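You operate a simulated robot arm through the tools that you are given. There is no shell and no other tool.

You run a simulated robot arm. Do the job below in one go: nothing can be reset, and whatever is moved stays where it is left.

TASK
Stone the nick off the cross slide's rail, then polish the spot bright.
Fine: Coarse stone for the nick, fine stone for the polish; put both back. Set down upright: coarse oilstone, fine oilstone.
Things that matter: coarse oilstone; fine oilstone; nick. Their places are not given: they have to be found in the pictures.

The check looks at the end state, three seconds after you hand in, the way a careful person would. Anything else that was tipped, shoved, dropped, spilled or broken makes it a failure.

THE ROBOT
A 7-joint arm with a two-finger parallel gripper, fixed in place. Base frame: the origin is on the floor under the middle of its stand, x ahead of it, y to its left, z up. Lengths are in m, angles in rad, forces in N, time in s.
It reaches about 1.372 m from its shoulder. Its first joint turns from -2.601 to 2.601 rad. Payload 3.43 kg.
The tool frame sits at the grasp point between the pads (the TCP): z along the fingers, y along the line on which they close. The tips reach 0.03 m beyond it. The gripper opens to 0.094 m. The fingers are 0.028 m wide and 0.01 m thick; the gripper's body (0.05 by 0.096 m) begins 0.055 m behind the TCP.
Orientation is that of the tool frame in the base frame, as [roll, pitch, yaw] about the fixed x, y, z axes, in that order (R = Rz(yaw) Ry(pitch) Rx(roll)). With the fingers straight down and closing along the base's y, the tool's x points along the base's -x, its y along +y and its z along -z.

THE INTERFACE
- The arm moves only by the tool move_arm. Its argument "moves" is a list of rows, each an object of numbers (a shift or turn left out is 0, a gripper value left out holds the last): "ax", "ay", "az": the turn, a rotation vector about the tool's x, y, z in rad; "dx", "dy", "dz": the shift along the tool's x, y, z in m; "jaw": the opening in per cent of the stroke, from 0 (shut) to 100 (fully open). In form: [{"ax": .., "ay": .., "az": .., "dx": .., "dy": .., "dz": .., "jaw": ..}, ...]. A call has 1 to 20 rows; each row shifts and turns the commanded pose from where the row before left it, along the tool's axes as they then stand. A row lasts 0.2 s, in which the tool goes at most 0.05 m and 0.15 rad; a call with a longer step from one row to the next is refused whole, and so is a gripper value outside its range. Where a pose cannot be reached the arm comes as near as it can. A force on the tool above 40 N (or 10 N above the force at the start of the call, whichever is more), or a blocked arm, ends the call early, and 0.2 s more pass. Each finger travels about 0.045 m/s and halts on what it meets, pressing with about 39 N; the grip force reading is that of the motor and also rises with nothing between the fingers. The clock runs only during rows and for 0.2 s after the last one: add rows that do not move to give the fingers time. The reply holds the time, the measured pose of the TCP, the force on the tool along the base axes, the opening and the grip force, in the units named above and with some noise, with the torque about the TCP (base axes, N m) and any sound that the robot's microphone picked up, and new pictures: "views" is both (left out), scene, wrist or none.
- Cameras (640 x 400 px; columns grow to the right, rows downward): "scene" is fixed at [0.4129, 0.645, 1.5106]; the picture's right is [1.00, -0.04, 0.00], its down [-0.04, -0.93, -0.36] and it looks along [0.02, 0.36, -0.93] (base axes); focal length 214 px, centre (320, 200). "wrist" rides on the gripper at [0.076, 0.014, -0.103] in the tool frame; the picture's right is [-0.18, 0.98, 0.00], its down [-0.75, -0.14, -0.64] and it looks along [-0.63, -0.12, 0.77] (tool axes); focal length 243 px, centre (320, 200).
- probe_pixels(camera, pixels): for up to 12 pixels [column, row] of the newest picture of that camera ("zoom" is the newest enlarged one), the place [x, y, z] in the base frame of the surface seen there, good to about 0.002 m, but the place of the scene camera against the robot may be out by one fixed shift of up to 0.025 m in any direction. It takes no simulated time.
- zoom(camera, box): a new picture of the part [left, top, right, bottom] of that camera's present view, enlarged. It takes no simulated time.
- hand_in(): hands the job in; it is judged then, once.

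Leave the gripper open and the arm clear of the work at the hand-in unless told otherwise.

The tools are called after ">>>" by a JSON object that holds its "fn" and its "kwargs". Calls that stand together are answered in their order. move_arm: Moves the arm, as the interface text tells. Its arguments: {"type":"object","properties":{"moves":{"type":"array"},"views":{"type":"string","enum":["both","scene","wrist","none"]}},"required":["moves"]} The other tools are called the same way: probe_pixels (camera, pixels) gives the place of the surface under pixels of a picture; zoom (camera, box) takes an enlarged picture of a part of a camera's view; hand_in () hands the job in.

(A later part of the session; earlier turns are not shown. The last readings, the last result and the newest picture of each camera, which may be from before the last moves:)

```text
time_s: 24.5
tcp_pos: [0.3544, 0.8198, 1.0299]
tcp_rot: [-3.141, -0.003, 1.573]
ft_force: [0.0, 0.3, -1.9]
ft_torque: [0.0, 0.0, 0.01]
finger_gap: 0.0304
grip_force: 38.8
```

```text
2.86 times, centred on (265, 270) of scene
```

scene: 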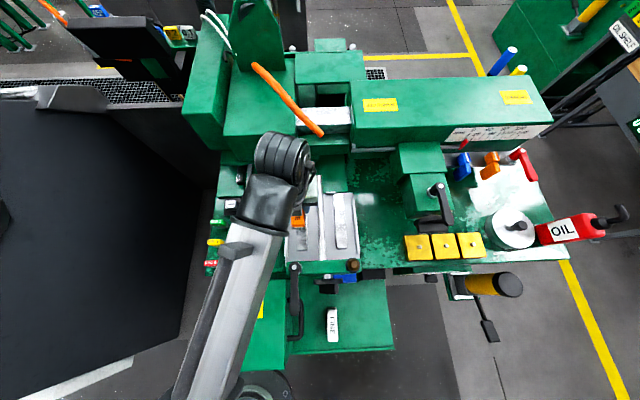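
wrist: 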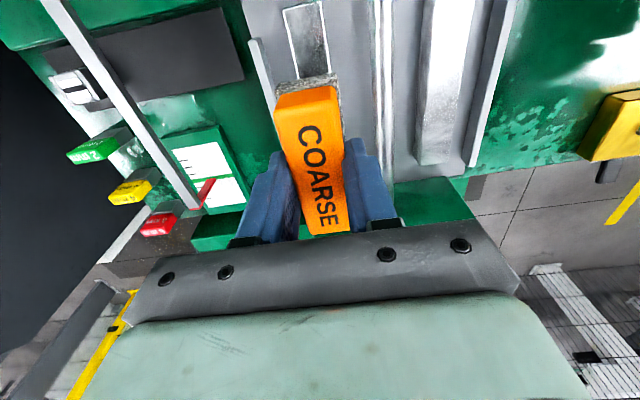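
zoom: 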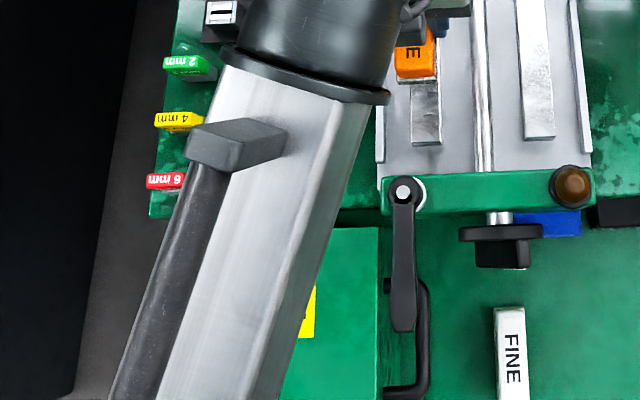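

The forearm's side sits at x ≈ 0.344 (scene frame) and the crank's left edge at about 0.353. The forearm is also well above the crank, so I'll descend further to z ≈ 0.975.

>>> {"fn": "move_arm", "kwargs": {"moves": [{"dz": 0.02}, {"dz": 0.02}, {"dz": 0.015}, {}], "views": "both"}}

>>> {"fn": "zoom", "kwargs": {"camera": "scene", "box": [220, 190, 350, 290]}}

>>> {"fn": "zoom", "kwargs": {"camera": "wrist", "box": [230, 0, 430, 140]}}

```text
time_s: 25.5
tcp_pos: [0.3548, 0.821, 0.9741]
tcp_rot: [3.141, -0.002, 1.57]
ft_force: [-0.4, 0.3, -1.6]
ft_torque: [0.03, -0.02, 0.02]
finger_gap: 0.0302
grip_force: 38.7
```

scene: 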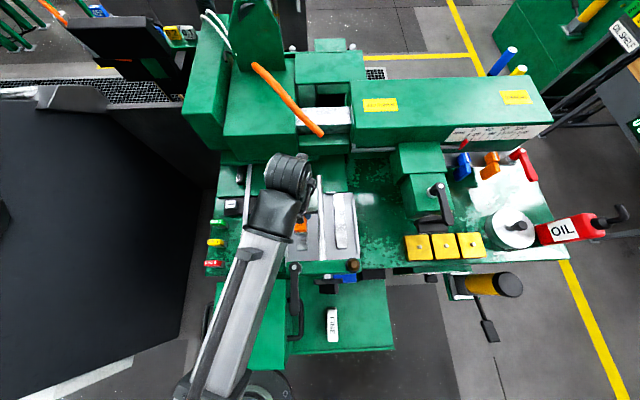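
wrist: 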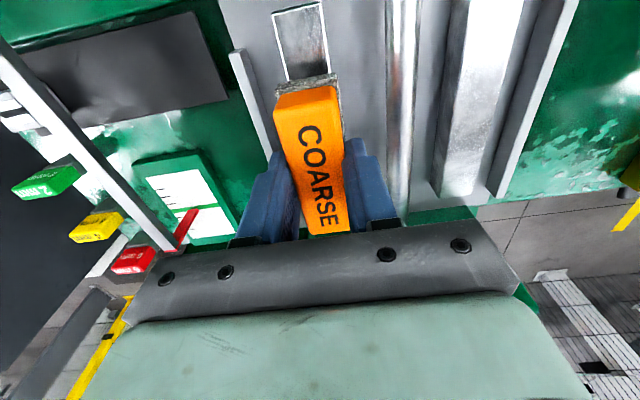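

```text
4.00 times, centred on (285, 240) of scene
```

zoom: 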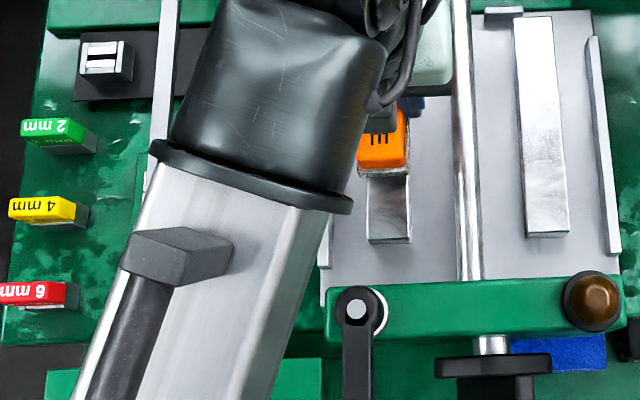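

```text
2.86 times, centred on (330, 70) of wrist
```

zoom: 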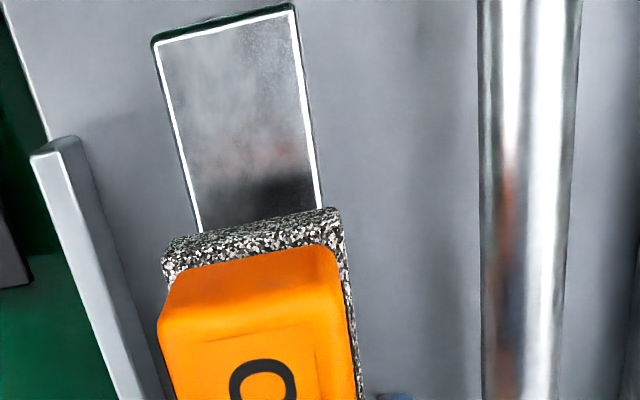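

I'm 2 cm above contact. A lever bar with a red pointer is visible to the left of the gripper, so I'll probe its height and place, plus the rail centre ahead of the stone.

>>> {"fn": "probe_pixels", "kwargs": {"camera": "wrist", "pixels": [[20, 75], [70, 125], [120, 178], [165, 225], [190, 220], [302, 40], [306, 60], [400, 100], [245, 90], [262, 140]]}}

>>> {"fn": "probe_pixels", "kwargs": {"camera": "zoom", "pixels": [[165, 80], [305, 80], [190, 190], [312, 160], [200, 240], [325, 215], [243, 130]]}}

```text
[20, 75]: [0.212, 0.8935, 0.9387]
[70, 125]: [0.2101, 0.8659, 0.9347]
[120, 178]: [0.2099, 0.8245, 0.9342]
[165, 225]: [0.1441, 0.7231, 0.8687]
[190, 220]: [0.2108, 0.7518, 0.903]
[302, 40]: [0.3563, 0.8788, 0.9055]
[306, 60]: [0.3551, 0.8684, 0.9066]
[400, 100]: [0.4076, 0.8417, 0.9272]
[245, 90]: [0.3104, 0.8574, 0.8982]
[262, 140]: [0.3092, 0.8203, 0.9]
```

```text
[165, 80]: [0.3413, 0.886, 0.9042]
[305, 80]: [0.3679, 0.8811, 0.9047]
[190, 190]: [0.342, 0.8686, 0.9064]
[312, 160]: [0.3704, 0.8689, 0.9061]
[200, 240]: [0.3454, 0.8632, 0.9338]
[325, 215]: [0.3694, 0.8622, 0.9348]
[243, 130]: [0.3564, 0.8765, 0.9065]
```

The lever is at x = 0.21, well clear. The rail spans x = 0.341–0.370 with its top at z ≈ 0.906, and the stone is centred over it. I'll descend gently to just above contact.

>>> {"fn": "move_arm", "kwargs": {"moves": [{"dz": 0.006, "dx": -0.001}, {"dz": 0.004}, {"dz": 0.003}, {"dz": 0.001}, {}], "views": "none"}}

>>> {"fn": "move_arm", "kwargs": {"moves": [{"dz": 0.001}, {"dz": 0.001}, {}], "views": "none"}}

>>> {"fn": "move_arm", "kwargs": {"moves": [{"dz": 0.001}, {}], "views": "none"}}

```text
time_s: 26.7
tcp_pos: [0.3544, 0.8185, 0.9616]
tcp_rot: [-3.141, -0.001, 1.571]
ft_force: [0.0, 0.2, -2.0]
ft_torque: [0.0, 0.0, 0.0]
finger_gap: 0.0304
grip_force: 38.2
```

```text
time_s: 27.5
tcp_pos: [0.3547, 0.8188, 0.9583]
tcp_rot: [-3.141, -0.001, 1.57]
ft_force: [0.1, 0.0, -1.6]
ft_torque: [-0.03, -0.01, 0.0]
finger_gap: 0.0303
grip_force: 39.4
```

```text
time_s: 28.1
tcp_pos: [0.3572, 0.8186, 0.958]
tcp_rot: [-3.14, -0.002, 1.572]
ft_force: [-0.1, -0.1, -2.8]
ft_torque: [0.0, 0.02, 0.02]
finger_gap: 0.0305
grip_force: 38.9
```

Still no contact, since the force is only the stone's weight. I'll keep feeling down 1 mm at a time.

>>> {"fn": "move_arm", "kwargs": {"moves": [{"dz": 0.001}, {}], "views": "none"}}

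>>> {"fn": "move_arm", "kwargs": {"moves": [{"dz": 0.001}, {}], "views": "none"}}

>>> {"fn": "move_arm", "kwargs": {"moves": [{"dz": 0.001}, {}], "views": "none"}}

```text
time_s: 28.7
tcp_pos: [0.355, 0.8181, 0.958]
tcp_rot: [-3.141, -0.003, 1.571]
ft_force: [-1.3, -0.6, -1.1]
ft_torque: [0.0, 0.0, -0.03]
finger_gap: 0.0303
grip_force: 39.4
```

```text
time_s: 29.3
tcp_pos: [0.3546, 0.8197, 0.9561]
tcp_rot: [-3.141, -0.003, 1.571]
ft_force: [-0.5, 0.7, -2.4]
ft_torque: [-0.03, 0.0, -0.02]
finger_gap: 0.0305
grip_force: 38.7
```

```text
time_s: 29.9
tcp_pos: [0.3543, 0.82, 0.9542]
tcp_rot: [3.141, -0.001, 1.572]
ft_force: [-0.5, 0.7, -1.6]
ft_torque: [0.02, 0.01, 0.0]
finger_gap: 0.0305
grip_force: 38.2
```

>>> {"fn": "move_arm", "kwargs": {"moves": [{"dz": 0.001}, {}], "views": "none"}}

>>> {"fn": "move_arm", "kwargs": {"moves": [{"dz": 0.001}, {}], "views": "none"}}

>>> {"fn": "move_arm", "kwargs": {"moves": [{"dz": 0.001}, {}], "views": "wrist"}}

```text
time_s: 30.5
tcp_pos: [0.3548, 0.8193, 0.9544]
tcp_rot: [-3.141, -0.003, 1.569]
ft_force: [-0.2, -0.2, -1.5]
ft_torque: [0.0, -0.01, 0.0]
finger_gap: 0.03
grip_force: 38.9
```

```text
time_s: 31.1
tcp_pos: [0.3566, 0.8193, 0.9549]
tcp_rot: [3.141, -0.003, 1.571]
ft_force: [0.6, 2.1, 16.7]
ft_torque: [-0.59, 0.06, 0.04]
finger_gap: 0.0303
grip_force: 39.1
```

```text
time_s: 31.7
tcp_pos: [0.3554, 0.8184, 0.9534]
tcp_rot: [3.141, -0.004, 1.57]
ft_force: [3.7, 3.9, 36.5]
ft_torque: [-0.28, -0.04, -0.03]
finger_gap: 0.0302
grip_force: 38.3
```

wrist: 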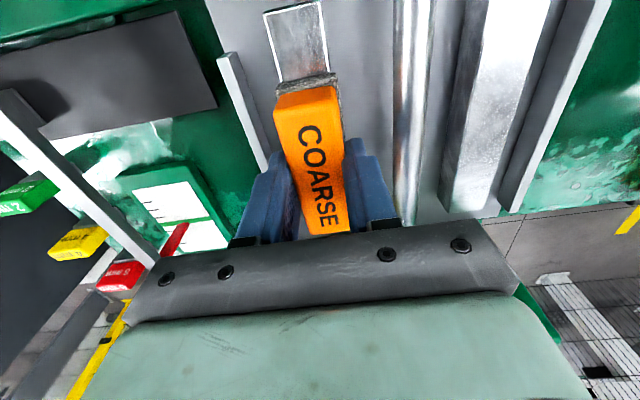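

Contact came at a commanded z ≈ 0.953 and the arm is stiff, about 20 N/mm. It now reads 36 N, which is too much, so I'll back off 1.3 mm for a light working pressure of about 10 N and re-read.

>>> {"fn": "move_arm", "kwargs": {"moves": [{"dz": -0.0013}, {}], "views": "none"}}

```text
time_s: 32.3
tcp_pos: [0.3555, 0.8187, 0.9536]
tcp_rot: [3.139, -0.003, 1.57]
ft_force: [3.4, 6.3, 29.7]
ft_torque: [0.62, -0.09, -0.01]
finger_gap: 0.0304
grip_force: 38.7
```

>>> {"fn": "move_arm", "kwargs": {"moves": [{"dz": -0.001}, {}], "views": "none"}}

```text
time_s: 32.9
tcp_pos: [0.3562, 0.818, 0.9535]
tcp_rot: [3.141, 0.0, 1.571]
ft_force: [2.8, 6.8, 16.1]
ft_torque: [1.05, -0.09, -0.13]
finger_gap: 0.0302
grip_force: 39.1
```

That gives about 16 N. I'll ease off a touch more and try a small test stroke along the rail, then read the force.

>>> {"fn": "move_arm", "kwargs": {"moves": [{"dz": -0.0004}, {"dx": 0.006}, {"dx": 0.006}, {"dx": -0.006}, {"dx": -0.006}, {}], "views": "none"}}

```text
time_s: 34.3
tcp_pos: [0.3549, 0.8191, 0.9544]
tcp_rot: [-3.141, 0.002, 1.57]
ft_force: [1.0, -0.5, -0.9]
ft_torque: [0.0, -0.03, -0.01]
finger_gap: 0.0303
grip_force: 38.8
```

The stroke broke the stiction and the stone is now just clear. I'll press in 1.2 mm and stroke gently, then check the force.

>>> {"fn": "move_arm", "kwargs": {"moves": [{"dz": 0.001}, {"dx": 0.008}, {"dx": 0.008}, {"dx": -0.008}, {"dx": -0.008}, {}], "views": "none"}}

```text
time_s: 35.7
tcp_pos: [0.3548, 0.8198, 0.9528]
tcp_rot: [3.142, -0.001, 1.571]
ft_force: [-0.8, 1.1, 2.1]
ft_torque: [0.11, 0.07, -0.01]
finger_gap: 0.0303
grip_force: 38.7
```

There's light contact, about 4 N. I'll press a little more and run a longer set of strokes over the nick.

>>> {"fn": "move_arm", "kwargs": {"moves": [{"dz": 0.0004}, {"dx": 0.012}, {"dx": 0.012}, {"dx": -0.012}, {"dx": -0.012}, {"dx": -0.012}, {"dx": -0.012}, {"dx": 0.012}, {"dx": 0.012}, {}], "views": "wrist"}}

```text
time_s: 37.9
tcp_pos: [0.3555, 0.8178, 0.9546]
tcp_rot: [3.139, -0.001, 1.572]
ft_force: [1.0, -4.6, 11.7]
ft_torque: [-0.02, 0.02, 0.03]
finger_gap: 0.0304
grip_force: 38.7
```

wrist: 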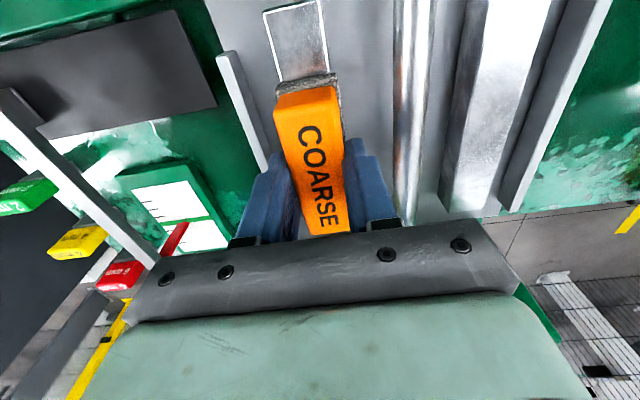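

Working pressure is now about 12 N with 4.6 N of stroking friction, which is good. I'll run fuller strokes of ±28 mm, staying on the rail.

>>> {"fn": "move_arm", "kwargs": {"moves": [{"dx": 0.014}, {"dx": 0.014}, {"dx": -0.014}, {"dx": -0.014}, {"dx": -0.014}, {"dx": -0.014}, {"dx": 0.014}, {"dx": 0.014}, {"dx": 0.014}, {"dx": 0.014}, {"dx": -0.014}, {"dx": -0.014}, {"dx": -0.014}, {"dx": -0.014}, {"dx": 0.014}, {"dx": 0.014}, {}], "views": "none"}}

>>> {"fn": "move_arm", "kwargs": {"moves": [{"dx": 0.014}, {"dx": 0.014}, {"dx": -0.014}, {"dx": -0.014}, {"dx": -0.014}, {"dx": -0.014}, {"dx": 0.014}, {"dx": 0.014}, {"dx": 0.014}, {"dx": 0.014}, {"dx": -0.014}, {"dx": -0.014}, {"dx": -0.014}, {"dx": -0.014}, {"dx": 0.014}, {"dx": 0.014}, {}], "views": "scene"}}

```text
time_s: 41.5
tcp_pos: [0.3555, 0.8181, 0.9529]
tcp_rot: [3.139, -0.001, 1.571]
ft_force: [1.3, -8.3, 21.4]
ft_torque: [0.13, 0.04, 0.0]
finger_gap: 0.0302
grip_force: 38.9
```

```text
time_s: 45.1
tcp_pos: [0.3556, 0.8184, 0.9533]
tcp_rot: [3.14, -0.002, 1.571]
ft_force: [0.8, -4.5, 10.9]
ft_torque: [0.2, 0.01, -0.01]
finger_gap: 0.0301
grip_force: 39.2
```

scene: 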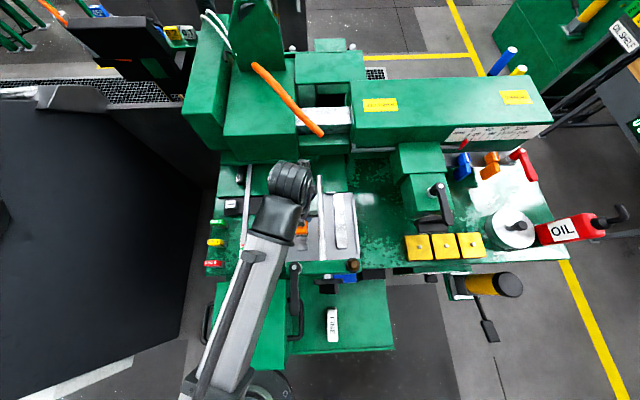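

Strokes ran at 11–21 N. I'll lift off and shift back along -y so the wrist camera can see the nick spot.

>>> {"fn": "move_arm", "kwargs": {"moves": [{"dz": -0.01}, {"dz": -0.03}, {"dz": -0.035}, {"dz": -0.035}, {"dx": -0.03}, {"dx": -0.03}, {}], "views": "both"}}

>>> {"fn": "zoom", "kwargs": {"camera": "wrist", "box": [240, 0, 400, 110]}}

>>> {"fn": "zoom", "kwargs": {"camera": "scene", "box": [270, 180, 370, 270]}}

```text
time_s: 46.7
tcp_pos: [0.3568, 0.7593, 1.0637]
tcp_rot: [-3.141, -0.002, 1.571]
ft_force: [0.0, -0.6, -1.4]
ft_torque: [0.0, 0.02, 0.01]
finger_gap: 0.0302
grip_force: 39.1
```

scene: 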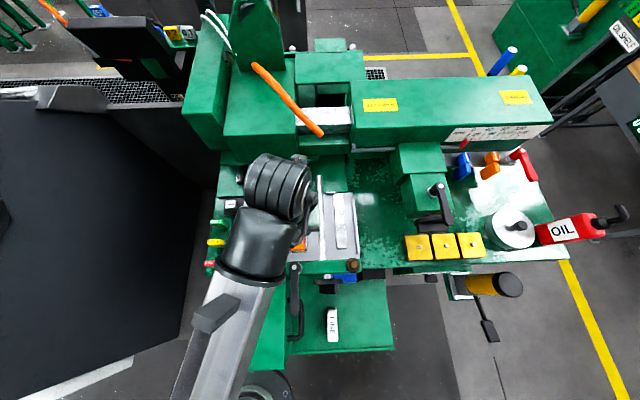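
wrist: 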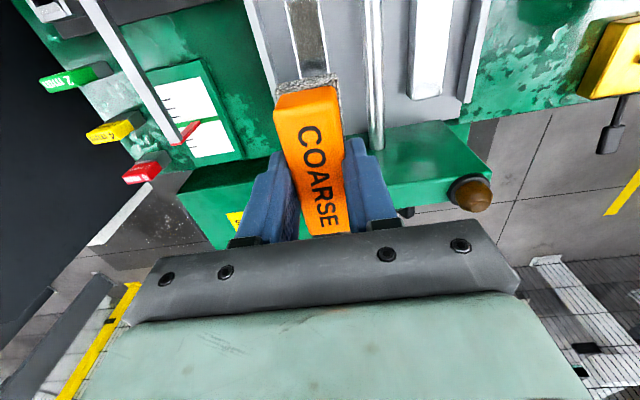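

```text
3.64 times, centred on (320, 55) of wrist
```

zoom: 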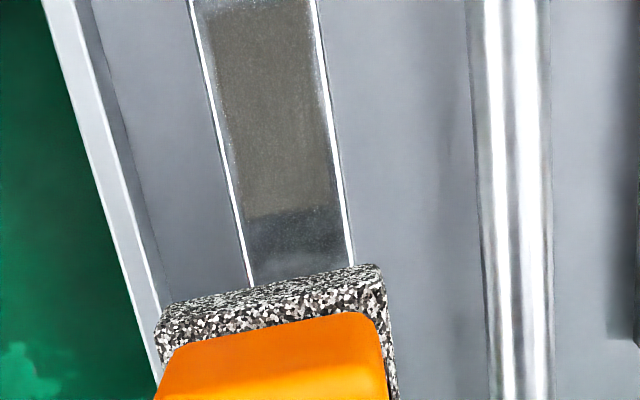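

```text
4.44 times, centred on (320, 225) of scene
```

zoom: 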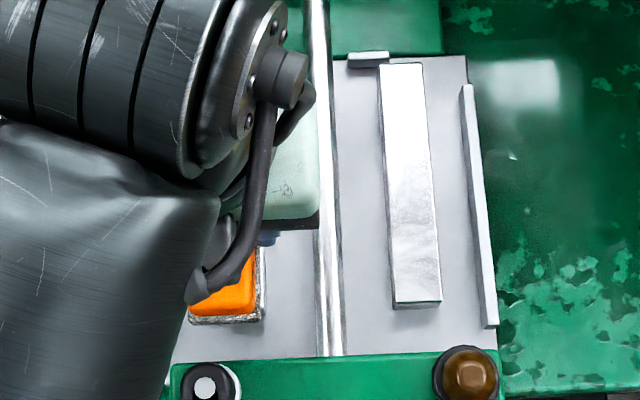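

The orange nick is gone and only the dull grey patch remains. I'll probe the patch's extent so I know where to polish.

>>> {"fn": "probe_pixels", "kwargs": {"camera": "zoom", "pixels": [[258, 15], [270, 100], [285, 200], [290, 240], [212, 100], [325, 100], [300, 280]]}}

>>> {"fn": "zoom", "kwargs": {"camera": "wrist", "box": [270, 0, 350, 60]}}

```text
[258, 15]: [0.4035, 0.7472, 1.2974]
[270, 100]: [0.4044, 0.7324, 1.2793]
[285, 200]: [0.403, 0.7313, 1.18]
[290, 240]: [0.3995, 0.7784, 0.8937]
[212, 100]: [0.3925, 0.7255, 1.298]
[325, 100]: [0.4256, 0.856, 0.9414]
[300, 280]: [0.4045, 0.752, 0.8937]
```

```text
6.67 times, centred on (310, 30) of wrist
```

zoom: 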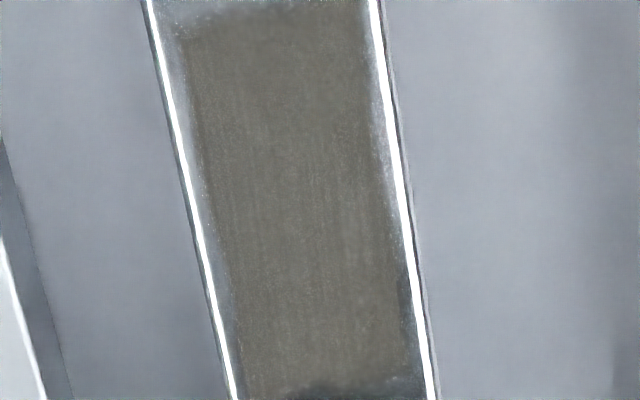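

>>> {"fn": "probe_pixels", "kwargs": {"camera": "zoom", "pixels": [[270, 20], [295, 200], [330, 375], [200, 200], [395, 200]]}}

```text
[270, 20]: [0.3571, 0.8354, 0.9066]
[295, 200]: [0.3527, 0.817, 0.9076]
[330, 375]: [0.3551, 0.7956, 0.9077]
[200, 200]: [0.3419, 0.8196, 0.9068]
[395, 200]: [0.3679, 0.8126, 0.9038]
```

The dull patch spans y = 0.796–0.837 on the rail, centred at 0.816, with no orange left. Now I'll take COARSE back: rise to 1.114, travel the same clear path, then turn to its original yaw.

>>> {"fn": "move_arm", "kwargs": {"moves": [{"dz": -0.025}, {"dz": -0.025}, {"dx": -0.0287, "dy": 0.0229}, {"dx": -0.0287, "dy": 0.0229}, {"dx": -0.0287, "dy": 0.0229}, {"dx": -0.0287, "dy": 0.0229}, {"dx": -0.0287, "dy": 0.0229}, {"dx": -0.0287, "dy": 0.0229}, {"dx": -0.0287, "dy": 0.0229}, {"dx": -0.0287, "dy": 0.0229}, {"az": 0.05}, {}], "views": "both"}}

```text
time_s: 49.3
tcp_pos: [0.5384, 0.5289, 1.1126]
tcp_rot: [3.141, -0.002, 1.52]
ft_force: [-0.4, 0.2, -1.4]
ft_torque: [0.01, 0.02, 0.0]
finger_gap: 0.0303
grip_force: 39.0
```

scene: 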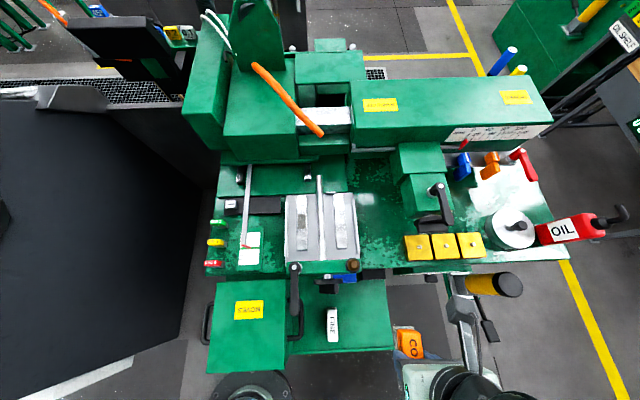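
wrist: 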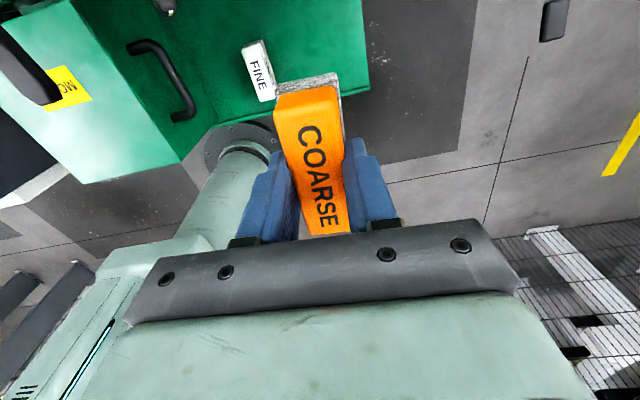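

The scene view of the rail is open now, so I'll zoom there to confirm the nick is gone, then lower COARSE toward its spot.

>>> {"fn": "zoom", "kwargs": {"camera": "scene", "box": [280, 185, 350, 255]}}

>>> {"fn": "move_arm", "kwargs": {"moves": [{"dz": 0.04}, {"dz": 0.045}, {"dz": 0.045}, {"dz": 0.045}, {"dz": 0.045}, {"dz": 0.045}, {"dz": 0.035}, {"dz": 0.02}, {"dz": 0.012}, {}], "views": "both"}}

```text
5.71 times, centred on (315, 220) of scene
```

zoom: 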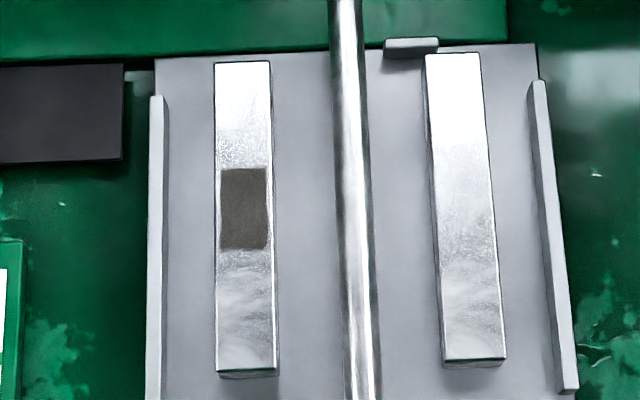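

```text
time_s: 51.5
tcp_pos: [0.5377, 0.5292, 0.7793]
tcp_rot: [3.141, -0.001, 1.52]
ft_force: [-0.1, 0.3, -1.6]
ft_torque: [0.0, 0.02, -0.01]
finger_gap: 0.0304
grip_force: 39.0
```

scene: 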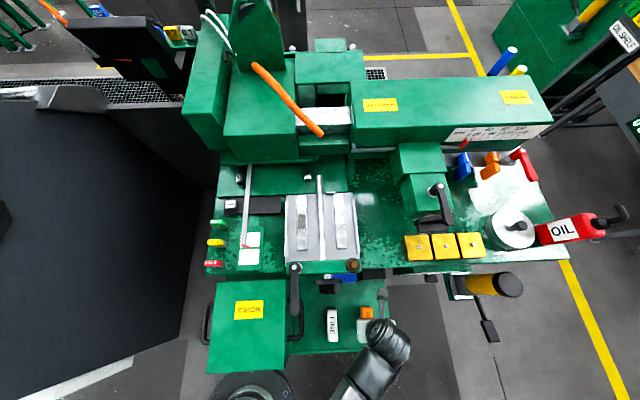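
wrist: 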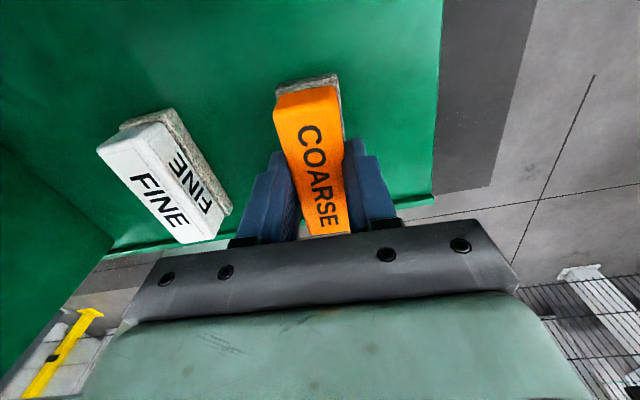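

The nick is gone and only the dull patch is left. COARSE is about 1 cm above the tray, so I'll lower it gently until I feel contact.

>>> {"fn": "move_arm", "kwargs": {"moves": [{"dz": 0.005}, {"dz": 0.003}, {"dz": 0.002}, {}], "views": "none"}}

>>> {"fn": "move_arm", "kwargs": {"moves": [{"dz": 0.001}, {}], "views": "none"}}

>>> {"fn": "move_arm", "kwargs": {"moves": [{"dz": 0.001}, {}], "views": "none"}}

```text
time_s: 52.5
tcp_pos: [0.5394, 0.5293, 0.7713]
tcp_rot: [-3.14, -0.001, 1.519]
ft_force: [0.3, 0.6, -2.1]
ft_torque: [0.01, 0.0, 0.0]
finger_gap: 0.0305
grip_force: 39.0
```

```text
time_s: 53.1
tcp_pos: [0.539, 0.5299, 0.7697]
tcp_rot: [3.14, -0.002, 1.519]
ft_force: [-0.3, -0.9, -2.2]
ft_torque: [0.01, 0.01, -0.01]
finger_gap: 0.0305
grip_force: 38.4
```

```text
time_s: 53.7
tcp_pos: [0.5382, 0.5301, 0.7686]
tcp_rot: [-3.141, -0.002, 1.52]
ft_force: [0.5, -0.2, -2.0]
ft_torque: [0.0, 0.02, 0.01]
finger_gap: 0.0304
grip_force: 39.3
```

>>> {"fn": "move_arm", "kwargs": {"moves": [{"dz": 0.001}, {}], "views": "none"}}

>>> {"fn": "move_arm", "kwargs": {"moves": [{"dz": 0.0007}, {}], "views": "none"}}

>>> {"fn": "move_arm", "kwargs": {"moves": [{"dz": 0.0007}, {}], "views": "none"}}

```text
time_s: 54.3
tcp_pos: [0.5383, 0.5305, 0.7676]
tcp_rot: [-3.141, -0.002, 1.519]
ft_force: [0.1, -0.3, -1.6]
ft_torque: [0.02, -0.07, -0.03]
finger_gap: 0.0304
grip_force: 39.0
```

```text
time_s: 54.9
tcp_pos: [0.5384, 0.5305, 0.767]
tcp_rot: [-3.141, -0.001, 1.519]
ft_force: [-0.9, 0.5, 4.0]
ft_torque: [-0.02, 0.09, -0.02]
finger_gap: 0.0303
grip_force: 39.1
```

```text
time_s: 55.5
tcp_pos: [0.5389, 0.5301, 0.7674]
tcp_rot: [3.141, -0.001, 1.52]
ft_force: [0.1, 3.2, 19.8]
ft_torque: [-0.34, 0.14, 0.02]
finger_gap: 0.0302
grip_force: 39.0
```

COARSE is on the tray, with contact felt at 20 N. I'll relieve the pressure and open the gripper.

>>> {"fn": "move_arm", "kwargs": {"moves": [{"dz": -0.0009}, {"jaw": 50}, {"jaw": 75}, {"jaw": 90}, {"jaw": 90}, {"jaw": 90}], "views": "both"}}

```text
time_s: 56.9
tcp_pos: [0.5379, 0.5302, 0.7677]
tcp_rot: [-3.14, -0.002, 1.52]
ft_force: [0.0, 0.4, 0.7]
ft_torque: [0.01, 0.03, 0.03]
finger_gap: 0.0846
grip_force: 0.0
```

scene: 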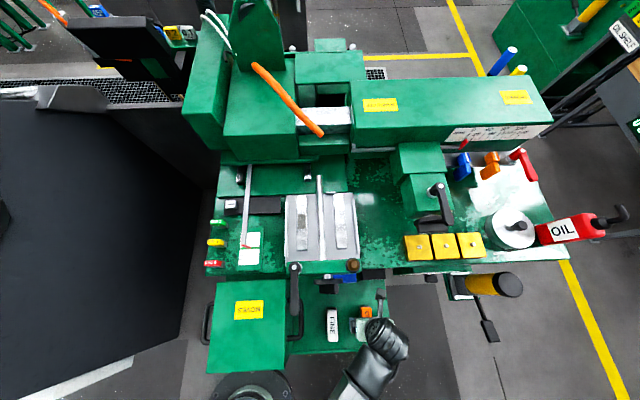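
wrist: 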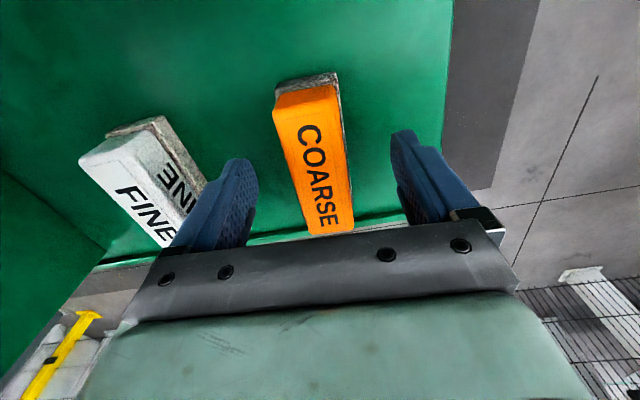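

COARSE stands upright in its place. I'll zoom in to check it and the wrist-camera bracket's extent, because FINE is closer to the black knob.

>>> {"fn": "zoom", "kwargs": {"camera": "scene", "box": [310, 265, 430, 345]}}

>>> {"fn": "probe_pixels", "kwargs": {"camera": "scene", "pixels": [[380, 293], [383, 300], [382, 310], [352, 323], [366, 313], [330, 293], [326, 288]]}}

```text
5.00 times, centred on (370, 305) of scene
```

zoom: 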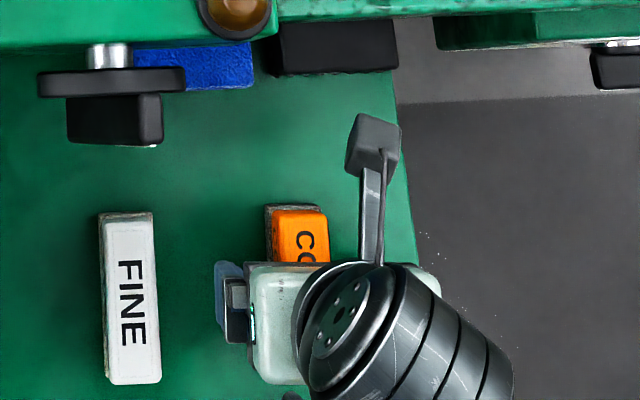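

```text
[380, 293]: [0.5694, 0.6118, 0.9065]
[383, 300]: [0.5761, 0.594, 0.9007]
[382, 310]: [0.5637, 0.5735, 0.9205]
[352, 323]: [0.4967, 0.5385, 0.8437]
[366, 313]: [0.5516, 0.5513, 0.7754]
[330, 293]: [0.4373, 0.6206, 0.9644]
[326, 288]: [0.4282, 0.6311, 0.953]
```

The bracket's front edge reaches about 0.107 m ahead (+y) of the TCP. The black handwheel knob above FINE has its front at y ≈ 0.63, so I'll grasp FINE nearer its front end, at TCP y ≈ 0.506. First I'll rise from COARSE and move over in front of FINE.

>>> {"fn": "move_arm", "kwargs": {"moves": [{"dz": -0.02}, {"dz": -0.035}, {"dz": -0.045}, {"dz": -0.045}, {"az": -0.05, "dz": -0.01}, {"dy": -0.035, "dx": -0.01}, {"dy": -0.035, "dx": -0.01}, {"dy": -0.034, "dx": -0.01}, {}], "views": "both"}}

>>> {"fn": "zoom", "kwargs": {"camera": "wrist", "box": [240, 20, 400, 140]}}

```text
time_s: 58.9
tcp_pos: [0.4346, 0.4996, 0.9227]
tcp_rot: [-3.141, -0.002, 1.57]
ft_force: [-0.5, 0.6, 0.7]
ft_torque: [-0.03, 0.04, 0.02]
finger_gap: 0.0847
grip_force: 0.0
```

scene: 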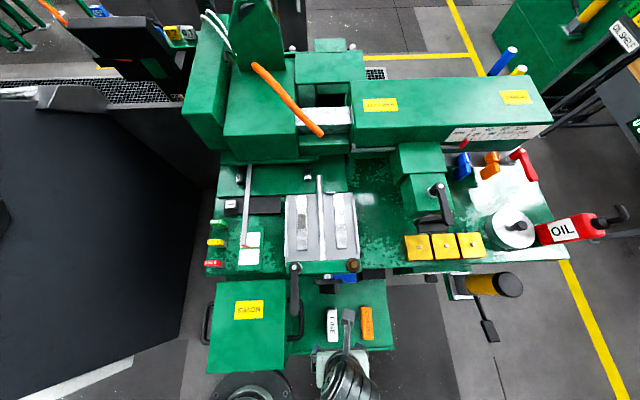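
wrist: 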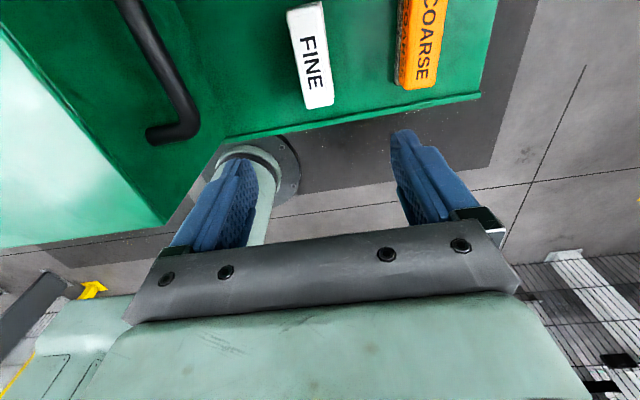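

```text
3.33 times, centred on (320, 80) of wrist
```

zoom: 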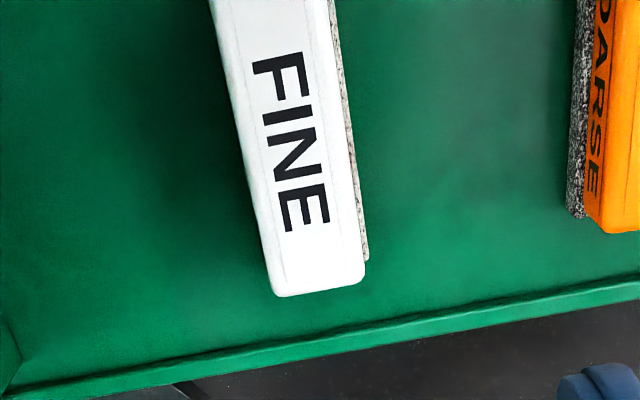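

>>> {"fn": "probe_pixels", "kwargs": {"camera": "zoom", "pixels": [[222, 60], [256, 210], [326, 60], [355, 210], [320, 288], [275, 10], [357, 180], [365, 250], [340, 90]]}}

```text
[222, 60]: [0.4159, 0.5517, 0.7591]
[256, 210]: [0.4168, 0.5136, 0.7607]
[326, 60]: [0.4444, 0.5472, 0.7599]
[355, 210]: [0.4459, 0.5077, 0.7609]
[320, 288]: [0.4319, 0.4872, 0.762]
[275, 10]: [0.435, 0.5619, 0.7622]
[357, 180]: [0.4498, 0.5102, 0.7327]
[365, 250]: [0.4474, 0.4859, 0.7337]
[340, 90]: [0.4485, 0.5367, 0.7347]
```

FINE is centred at x ≈ 0.431 with its axis along y and its front end at y ≈ 0.487. I'll descend to z ≈ 0.767 at y ≈ 0.506.

>>> {"fn": "move_arm", "kwargs": {"moves": [{"dz": 0.035, "dy": -0.0035}, {"dz": 0.04}, {"dz": 0.035}, {"dz": 0.025, "dx": 0.004}, {"dz": 0.015, "dx": 0.003}, {"dz": 0.005}, {}], "views": "both"}}

>>> {"fn": "zoom", "kwargs": {"camera": "scene", "box": [280, 265, 400, 345]}}

```text
time_s: 60.5
tcp_pos: [0.4309, 0.5059, 0.7662]
tcp_rot: [3.141, -0.001, 1.571]
ft_force: [0.4, -0.5, -0.3]
ft_torque: [-0.02, -0.02, -0.03]
finger_gap: 0.0845
grip_force: 0.0
```

scene: 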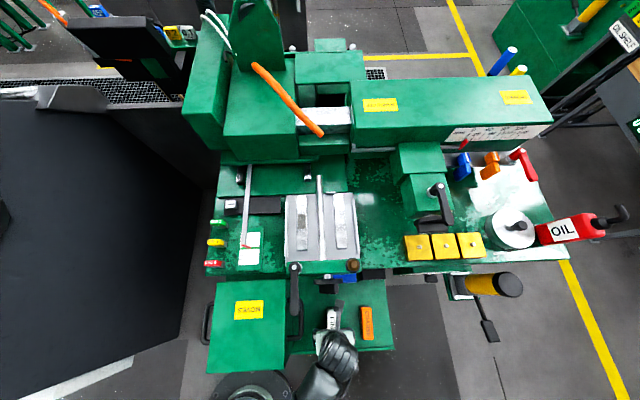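
wrist: 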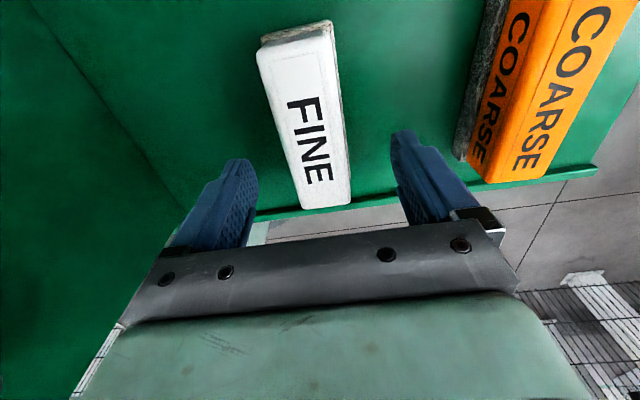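

```text
5.00 times, centred on (340, 305) of scene
```

zoom: 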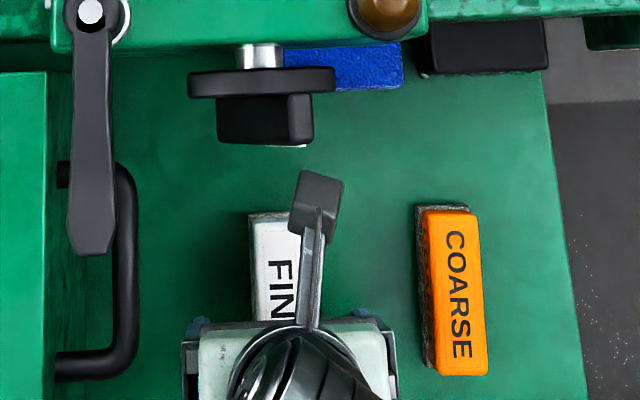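

The fingers straddle FINE and the bracket is clear of the knob. COARSE is upright at its place. I'll close the gripper.

>>> {"fn": "move_arm", "kwargs": {"moves": [{"jaw": 20}, {"jaw": 20}, {"jaw": 20}, {"jaw": 20}, {"jaw": 20}, {"jaw": 20}], "views": "wrist"}}

```text
time_s: 61.9
tcp_pos: [0.4313, 0.5064, 0.7673]
tcp_rot: [3.141, -0.002, 1.57]
ft_force: [0.8, 0.5, 1.4]
ft_torque: [-0.02, 0.0, -0.05]
finger_gap: 0.0302
grip_force: 39.4
```

wrist: 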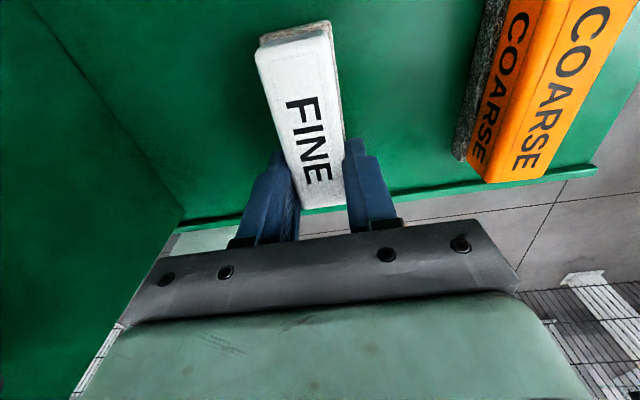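

FINE is gripped: gap 0.0302, 39 N. I'll lift while drawing slightly toward -y to keep the bracket clear of the knob.

>>> {"fn": "move_arm", "kwargs": {"moves": [{"dz": -0.01}, {"dz": -0.015, "dx": -0.01}, {"dz": -0.03, "dx": -0.015}, {"dz": -0.04, "dx": -0.003}, {"dz": -0.04}, {"dz": -0.025, "dy": 0.02}, {}], "views": "both"}}

```text
time_s: 63.5
tcp_pos: [0.4503, 0.4786, 0.9287]
tcp_rot: [3.142, -0.001, 1.571]
ft_force: [0.3, 0.1, -0.9]
ft_torque: [-0.04, 0.01, 0.03]
finger_gap: 0.0304
grip_force: 38.9
```

scene: 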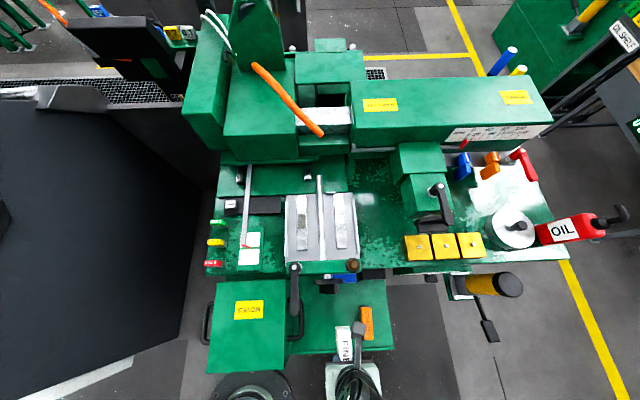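
wrist: 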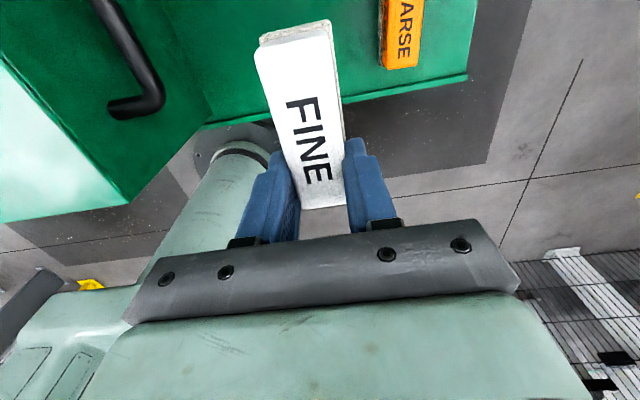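

FINE is held well. I'll climb diagonally to the travel height at (0.54, 0.53, 1.113), then go over to the rail by the known path.

>>> {"fn": "move_arm", "kwargs": {"moves": [{"dx": 0.0102, "dy": 0.018, "dz": -0.0368}, {"dx": 0.0102, "dy": 0.018, "dz": -0.0368}, {"dx": 0.0102, "dy": 0.018, "dz": -0.0368}, {"dx": 0.0102, "dy": 0.018, "dz": -0.0368}, {"dx": 0.0102, "dy": 0.018, "dz": -0.0368}, {"dx": 0.0287, "dy": -0.0229}, {"dx": 0.0287, "dy": -0.0229}, {"dx": 0.0287, "dy": -0.0229}, {"dx": 0.0287, "dy": -0.0229}, {}], "views": "both"}}

```text
time_s: 65.7
tcp_pos: [0.4482, 0.6433, 1.1113]
tcp_rot: [3.14, -0.002, 1.571]
ft_force: [0.1, 0.2, -1.9]
ft_torque: [-0.03, 0.0, -0.01]
finger_gap: 0.0306
grip_force: 38.8
```

scene: 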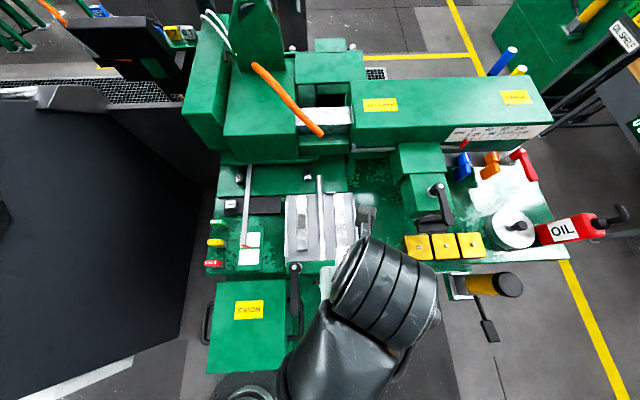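
wrist: 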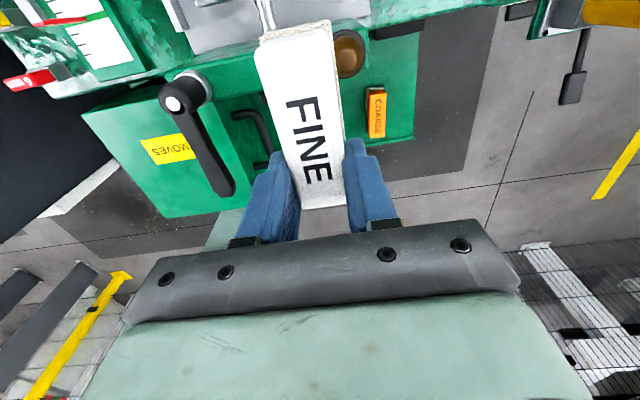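

The path is clear, so I'll continue to above the patch at TCP (0.3555, 0.810).

>>> {"fn": "move_arm", "kwargs": {"moves": [{"dx": 0.0334, "dy": -0.0185}, {"dx": 0.0334, "dy": -0.0185}, {"dx": 0.0334, "dy": -0.0185}, {"dx": 0.0334, "dy": -0.0185}, {"dx": 0.0334, "dy": -0.0185}, {}], "views": "both"}}

```text
time_s: 67.1
tcp_pos: [0.3545, 0.8113, 1.1128]
tcp_rot: [3.139, -0.001, 1.57]
ft_force: [-0.6, 0.5, -1.8]
ft_torque: [-0.06, 0.01, 0.0]
finger_gap: 0.0302
grip_force: 39.0
```

scene: 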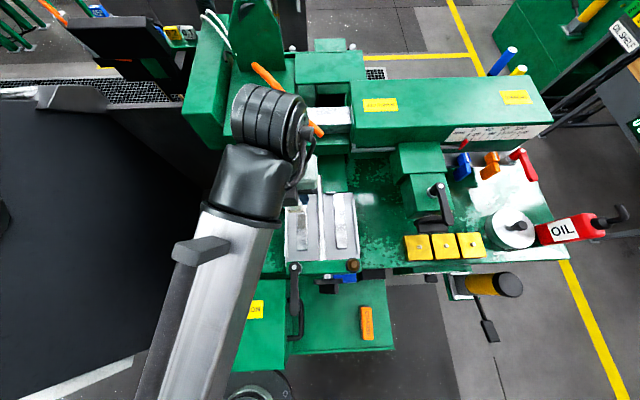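
wrist: 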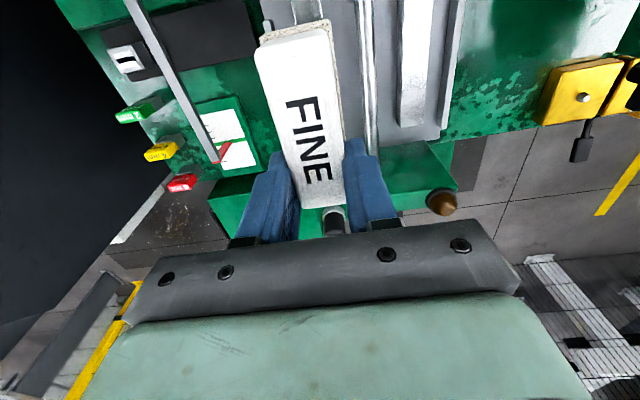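

FINE is over the rail. I'll descend in the same way as before to just above contact.

>>> {"fn": "move_arm", "kwargs": {"moves": [{"dz": 0.03}, {"dz": 0.03}, {"dz": 0.03}, {"dz": 0.025}, {"dz": 0.018}, {"dz": 0.012}, {"dz": 0.004}, {}], "views": "both"}}

>>> {"fn": "zoom", "kwargs": {"camera": "wrist", "box": [230, 0, 430, 140]}}

```text
time_s: 68.9
tcp_pos: [0.356, 0.811, 0.962]
tcp_rot: [3.139, -0.001, 1.572]
ft_force: [-1.0, 0.9, -2.5]
ft_torque: [-0.06, -0.01, 0.01]
finger_gap: 0.0302
grip_force: 38.9
```

scene: 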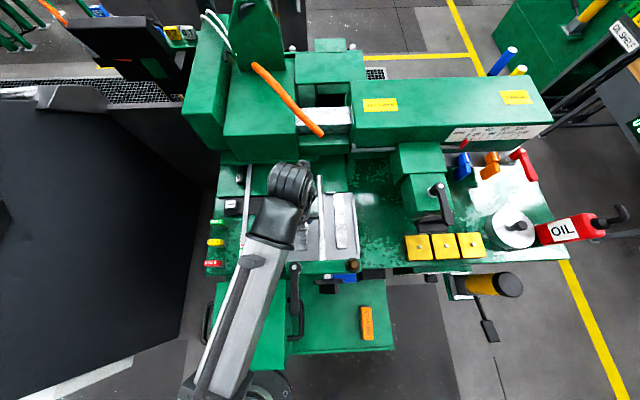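
wrist: 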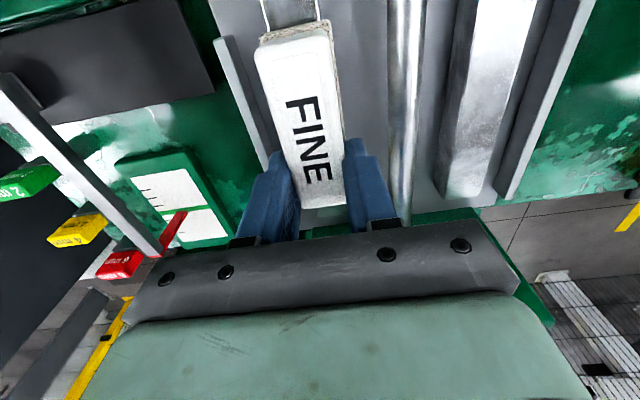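

```text
2.86 times, centred on (330, 70) of wrist
```

zoom: 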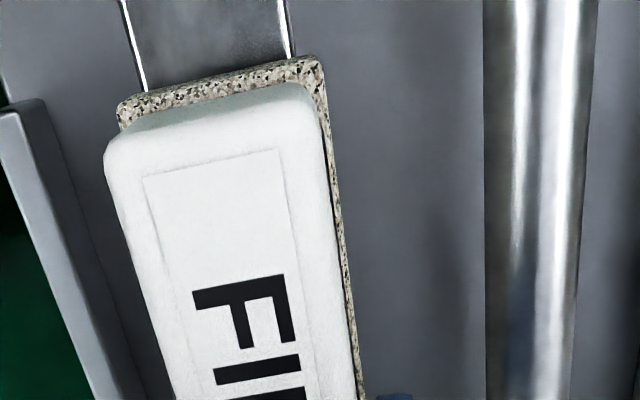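

FINE is centred over the rail. I'll probe its front end, then feel down for contact.

>>> {"fn": "probe_pixels", "kwargs": {"camera": "zoom", "pixels": [[220, 78], [130, 110], [318, 75], [200, 30], [205, 5]]}}

>>> {"fn": "move_arm", "kwargs": {"moves": [{"dz": 0.003}, {"dz": 0.002}, {"dz": 0.001}, {}], "views": "none"}}

>>> {"fn": "move_arm", "kwargs": {"moves": [{"dz": 0.001}, {}], "views": "none"}}

```text
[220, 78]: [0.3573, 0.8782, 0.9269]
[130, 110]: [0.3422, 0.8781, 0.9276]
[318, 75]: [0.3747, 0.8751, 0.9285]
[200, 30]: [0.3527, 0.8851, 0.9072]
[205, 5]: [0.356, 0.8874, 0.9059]
```

```text
time_s: 69.9
tcp_pos: [0.3557, 0.8122, 0.9561]
tcp_rot: [-3.141, -0.002, 1.57]
ft_force: [0.9, -0.2, -2.1]
ft_torque: [-0.03, 0.03, -0.01]
finger_gap: 0.0306
grip_force: 38.6
```

```text
time_s: 70.5
tcp_pos: [0.358, 0.8118, 0.9561]
tcp_rot: [-3.141, -0.002, 1.572]
ft_force: [0.4, 0.4, -2.1]
ft_torque: [-0.03, 0.03, 0.0]
finger_gap: 0.0304
grip_force: 39.2
```

>>> {"fn": "move_arm", "kwargs": {"moves": [{"dz": 0.001}, {}], "views": "none"}}

>>> {"fn": "move_arm", "kwargs": {"moves": [{"dz": 0.0007}, {}], "views": "none"}}

>>> {"fn": "move_arm", "kwargs": {"moves": [{"dz": 0.0007}, {}], "views": "none"}}

```text
time_s: 71.1
tcp_pos: [0.3571, 0.8115, 0.954]
tcp_rot: [-3.142, -0.002, 1.572]
ft_force: [-1.0, 0.1, -2.1]
ft_torque: [-0.04, -0.02, -0.04]
finger_gap: 0.0301
grip_force: 39.1
```

```text
time_s: 71.7
tcp_pos: [0.3574, 0.8118, 0.9543]
tcp_rot: [3.139, 0.0, 1.572]
ft_force: [-0.1, -0.5, -2.2]
ft_torque: [-0.04, -0.05, 0.03]
finger_gap: 0.0302
grip_force: 39.3
```

```text
time_s: 72.3
tcp_pos: [0.3568, 0.8123, 0.9532]
tcp_rot: [3.141, -0.001, 1.572]
ft_force: [0.2, -0.2, 2.4]
ft_torque: [0.17, 0.02, 0.03]
finger_gap: 0.0304
grip_force: 39.2
```

There's light contact at 2.4 N. I'll press a little more and begin polishing strokes of ±14 mm.

>>> {"fn": "move_arm", "kwargs": {"moves": [{"dz": 0.0004}, {"dx": 0.012}, {"dx": -0.012}, {"dx": -0.012}, {"dx": 0.012}, {"dx": 0.012}, {"dx": -0.012}, {"dx": -0.012}, {"dx": 0.012}, {}], "views": "none"}}

```text
time_s: 74.5
tcp_pos: [0.3583, 0.8097, 0.9549]
tcp_rot: [3.14, 0.001, 1.573]
ft_force: [-0.3, -6.2, 17.1]
ft_torque: [0.26, 0.06, 0.01]
finger_gap: 0.0304
grip_force: 39.1
```

About 17 N with steady friction. I'll keep polishing.

>>> {"fn": "move_arm", "kwargs": {"moves": [{"dx": 0.013, "dy": -0.001}, {"dx": -0.013}, {"dx": -0.013}, {"dx": 0.013}, {"dx": 0.013}, {"dx": -0.013}, {"dx": -0.013}, {"dx": 0.013}, {"dx": 0.013}, {"dx": -0.013}, {"dx": -0.013}, {"dx": 0.013}, {"dx": 0.013}, {"dx": -0.013}, {"dx": -0.013}, {"dx": 0.013}, {}], "views": "none"}}

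>>> {"fn": "move_arm", "kwargs": {"moves": [{"dx": 0.014}, {"dx": -0.014}, {"dx": -0.014}, {"dx": 0.014}, {"dx": 0.014}, {"dx": -0.014}, {"dx": -0.014}, {"dx": 0.014}, {"dx": 0.014}, {"dx": -0.014}, {"dx": -0.014}, {"dx": 0.014}, {"dx": 0.014}, {"dx": -0.014}, {"dx": -0.014}, {"dx": 0.014}, {}], "views": "none"}}

>>> {"fn": "move_arm", "kwargs": {"moves": [{"dx": 0.014}, {"dx": -0.014}, {"dx": -0.014}, {"dx": 0.014}, {"dx": 0.014}, {"dx": -0.014}, {"dx": -0.014}, {"dx": 0.014}, {"dx": 0.014}, {"dx": -0.014}, {"dx": -0.014}, {"dx": 0.014}, {"dx": 0.014}, {"dx": -0.014}, {"dx": -0.014}, {"dx": 0.014}, {}], "views": "wrist"}}

```text
time_s: 78.1
tcp_pos: [0.3565, 0.8113, 0.9529]
tcp_rot: [3.14, 0.001, 1.571]
ft_force: [0.6, -1.1, 2.3]
ft_torque: [-0.17, 0.0, 0.03]
finger_gap: 0.0302
grip_force: 38.3
```

```text
time_s: 81.7
tcp_pos: [0.3563, 0.8099, 0.9528]
tcp_rot: [3.14, 0.0, 1.571]
ft_force: [-0.1, -4.4, 9.7]
ft_torque: [-0.09, 0.06, 0.02]
finger_gap: 0.0304
grip_force: 39.2
```

```text
time_s: 85.3
tcp_pos: [0.3563, 0.8112, 0.9525]
tcp_rot: [3.139, 0.001, 1.573]
ft_force: [-0.3, -4.7, 8.7]
ft_torque: [-0.13, 0.05, 0.07]
finger_gap: 0.0307
grip_force: 38.8
```

wrist: 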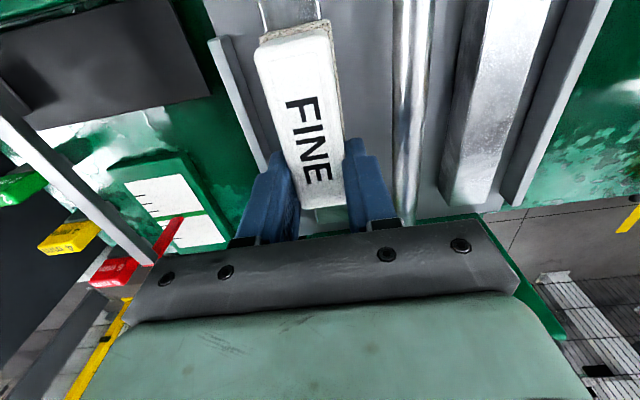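

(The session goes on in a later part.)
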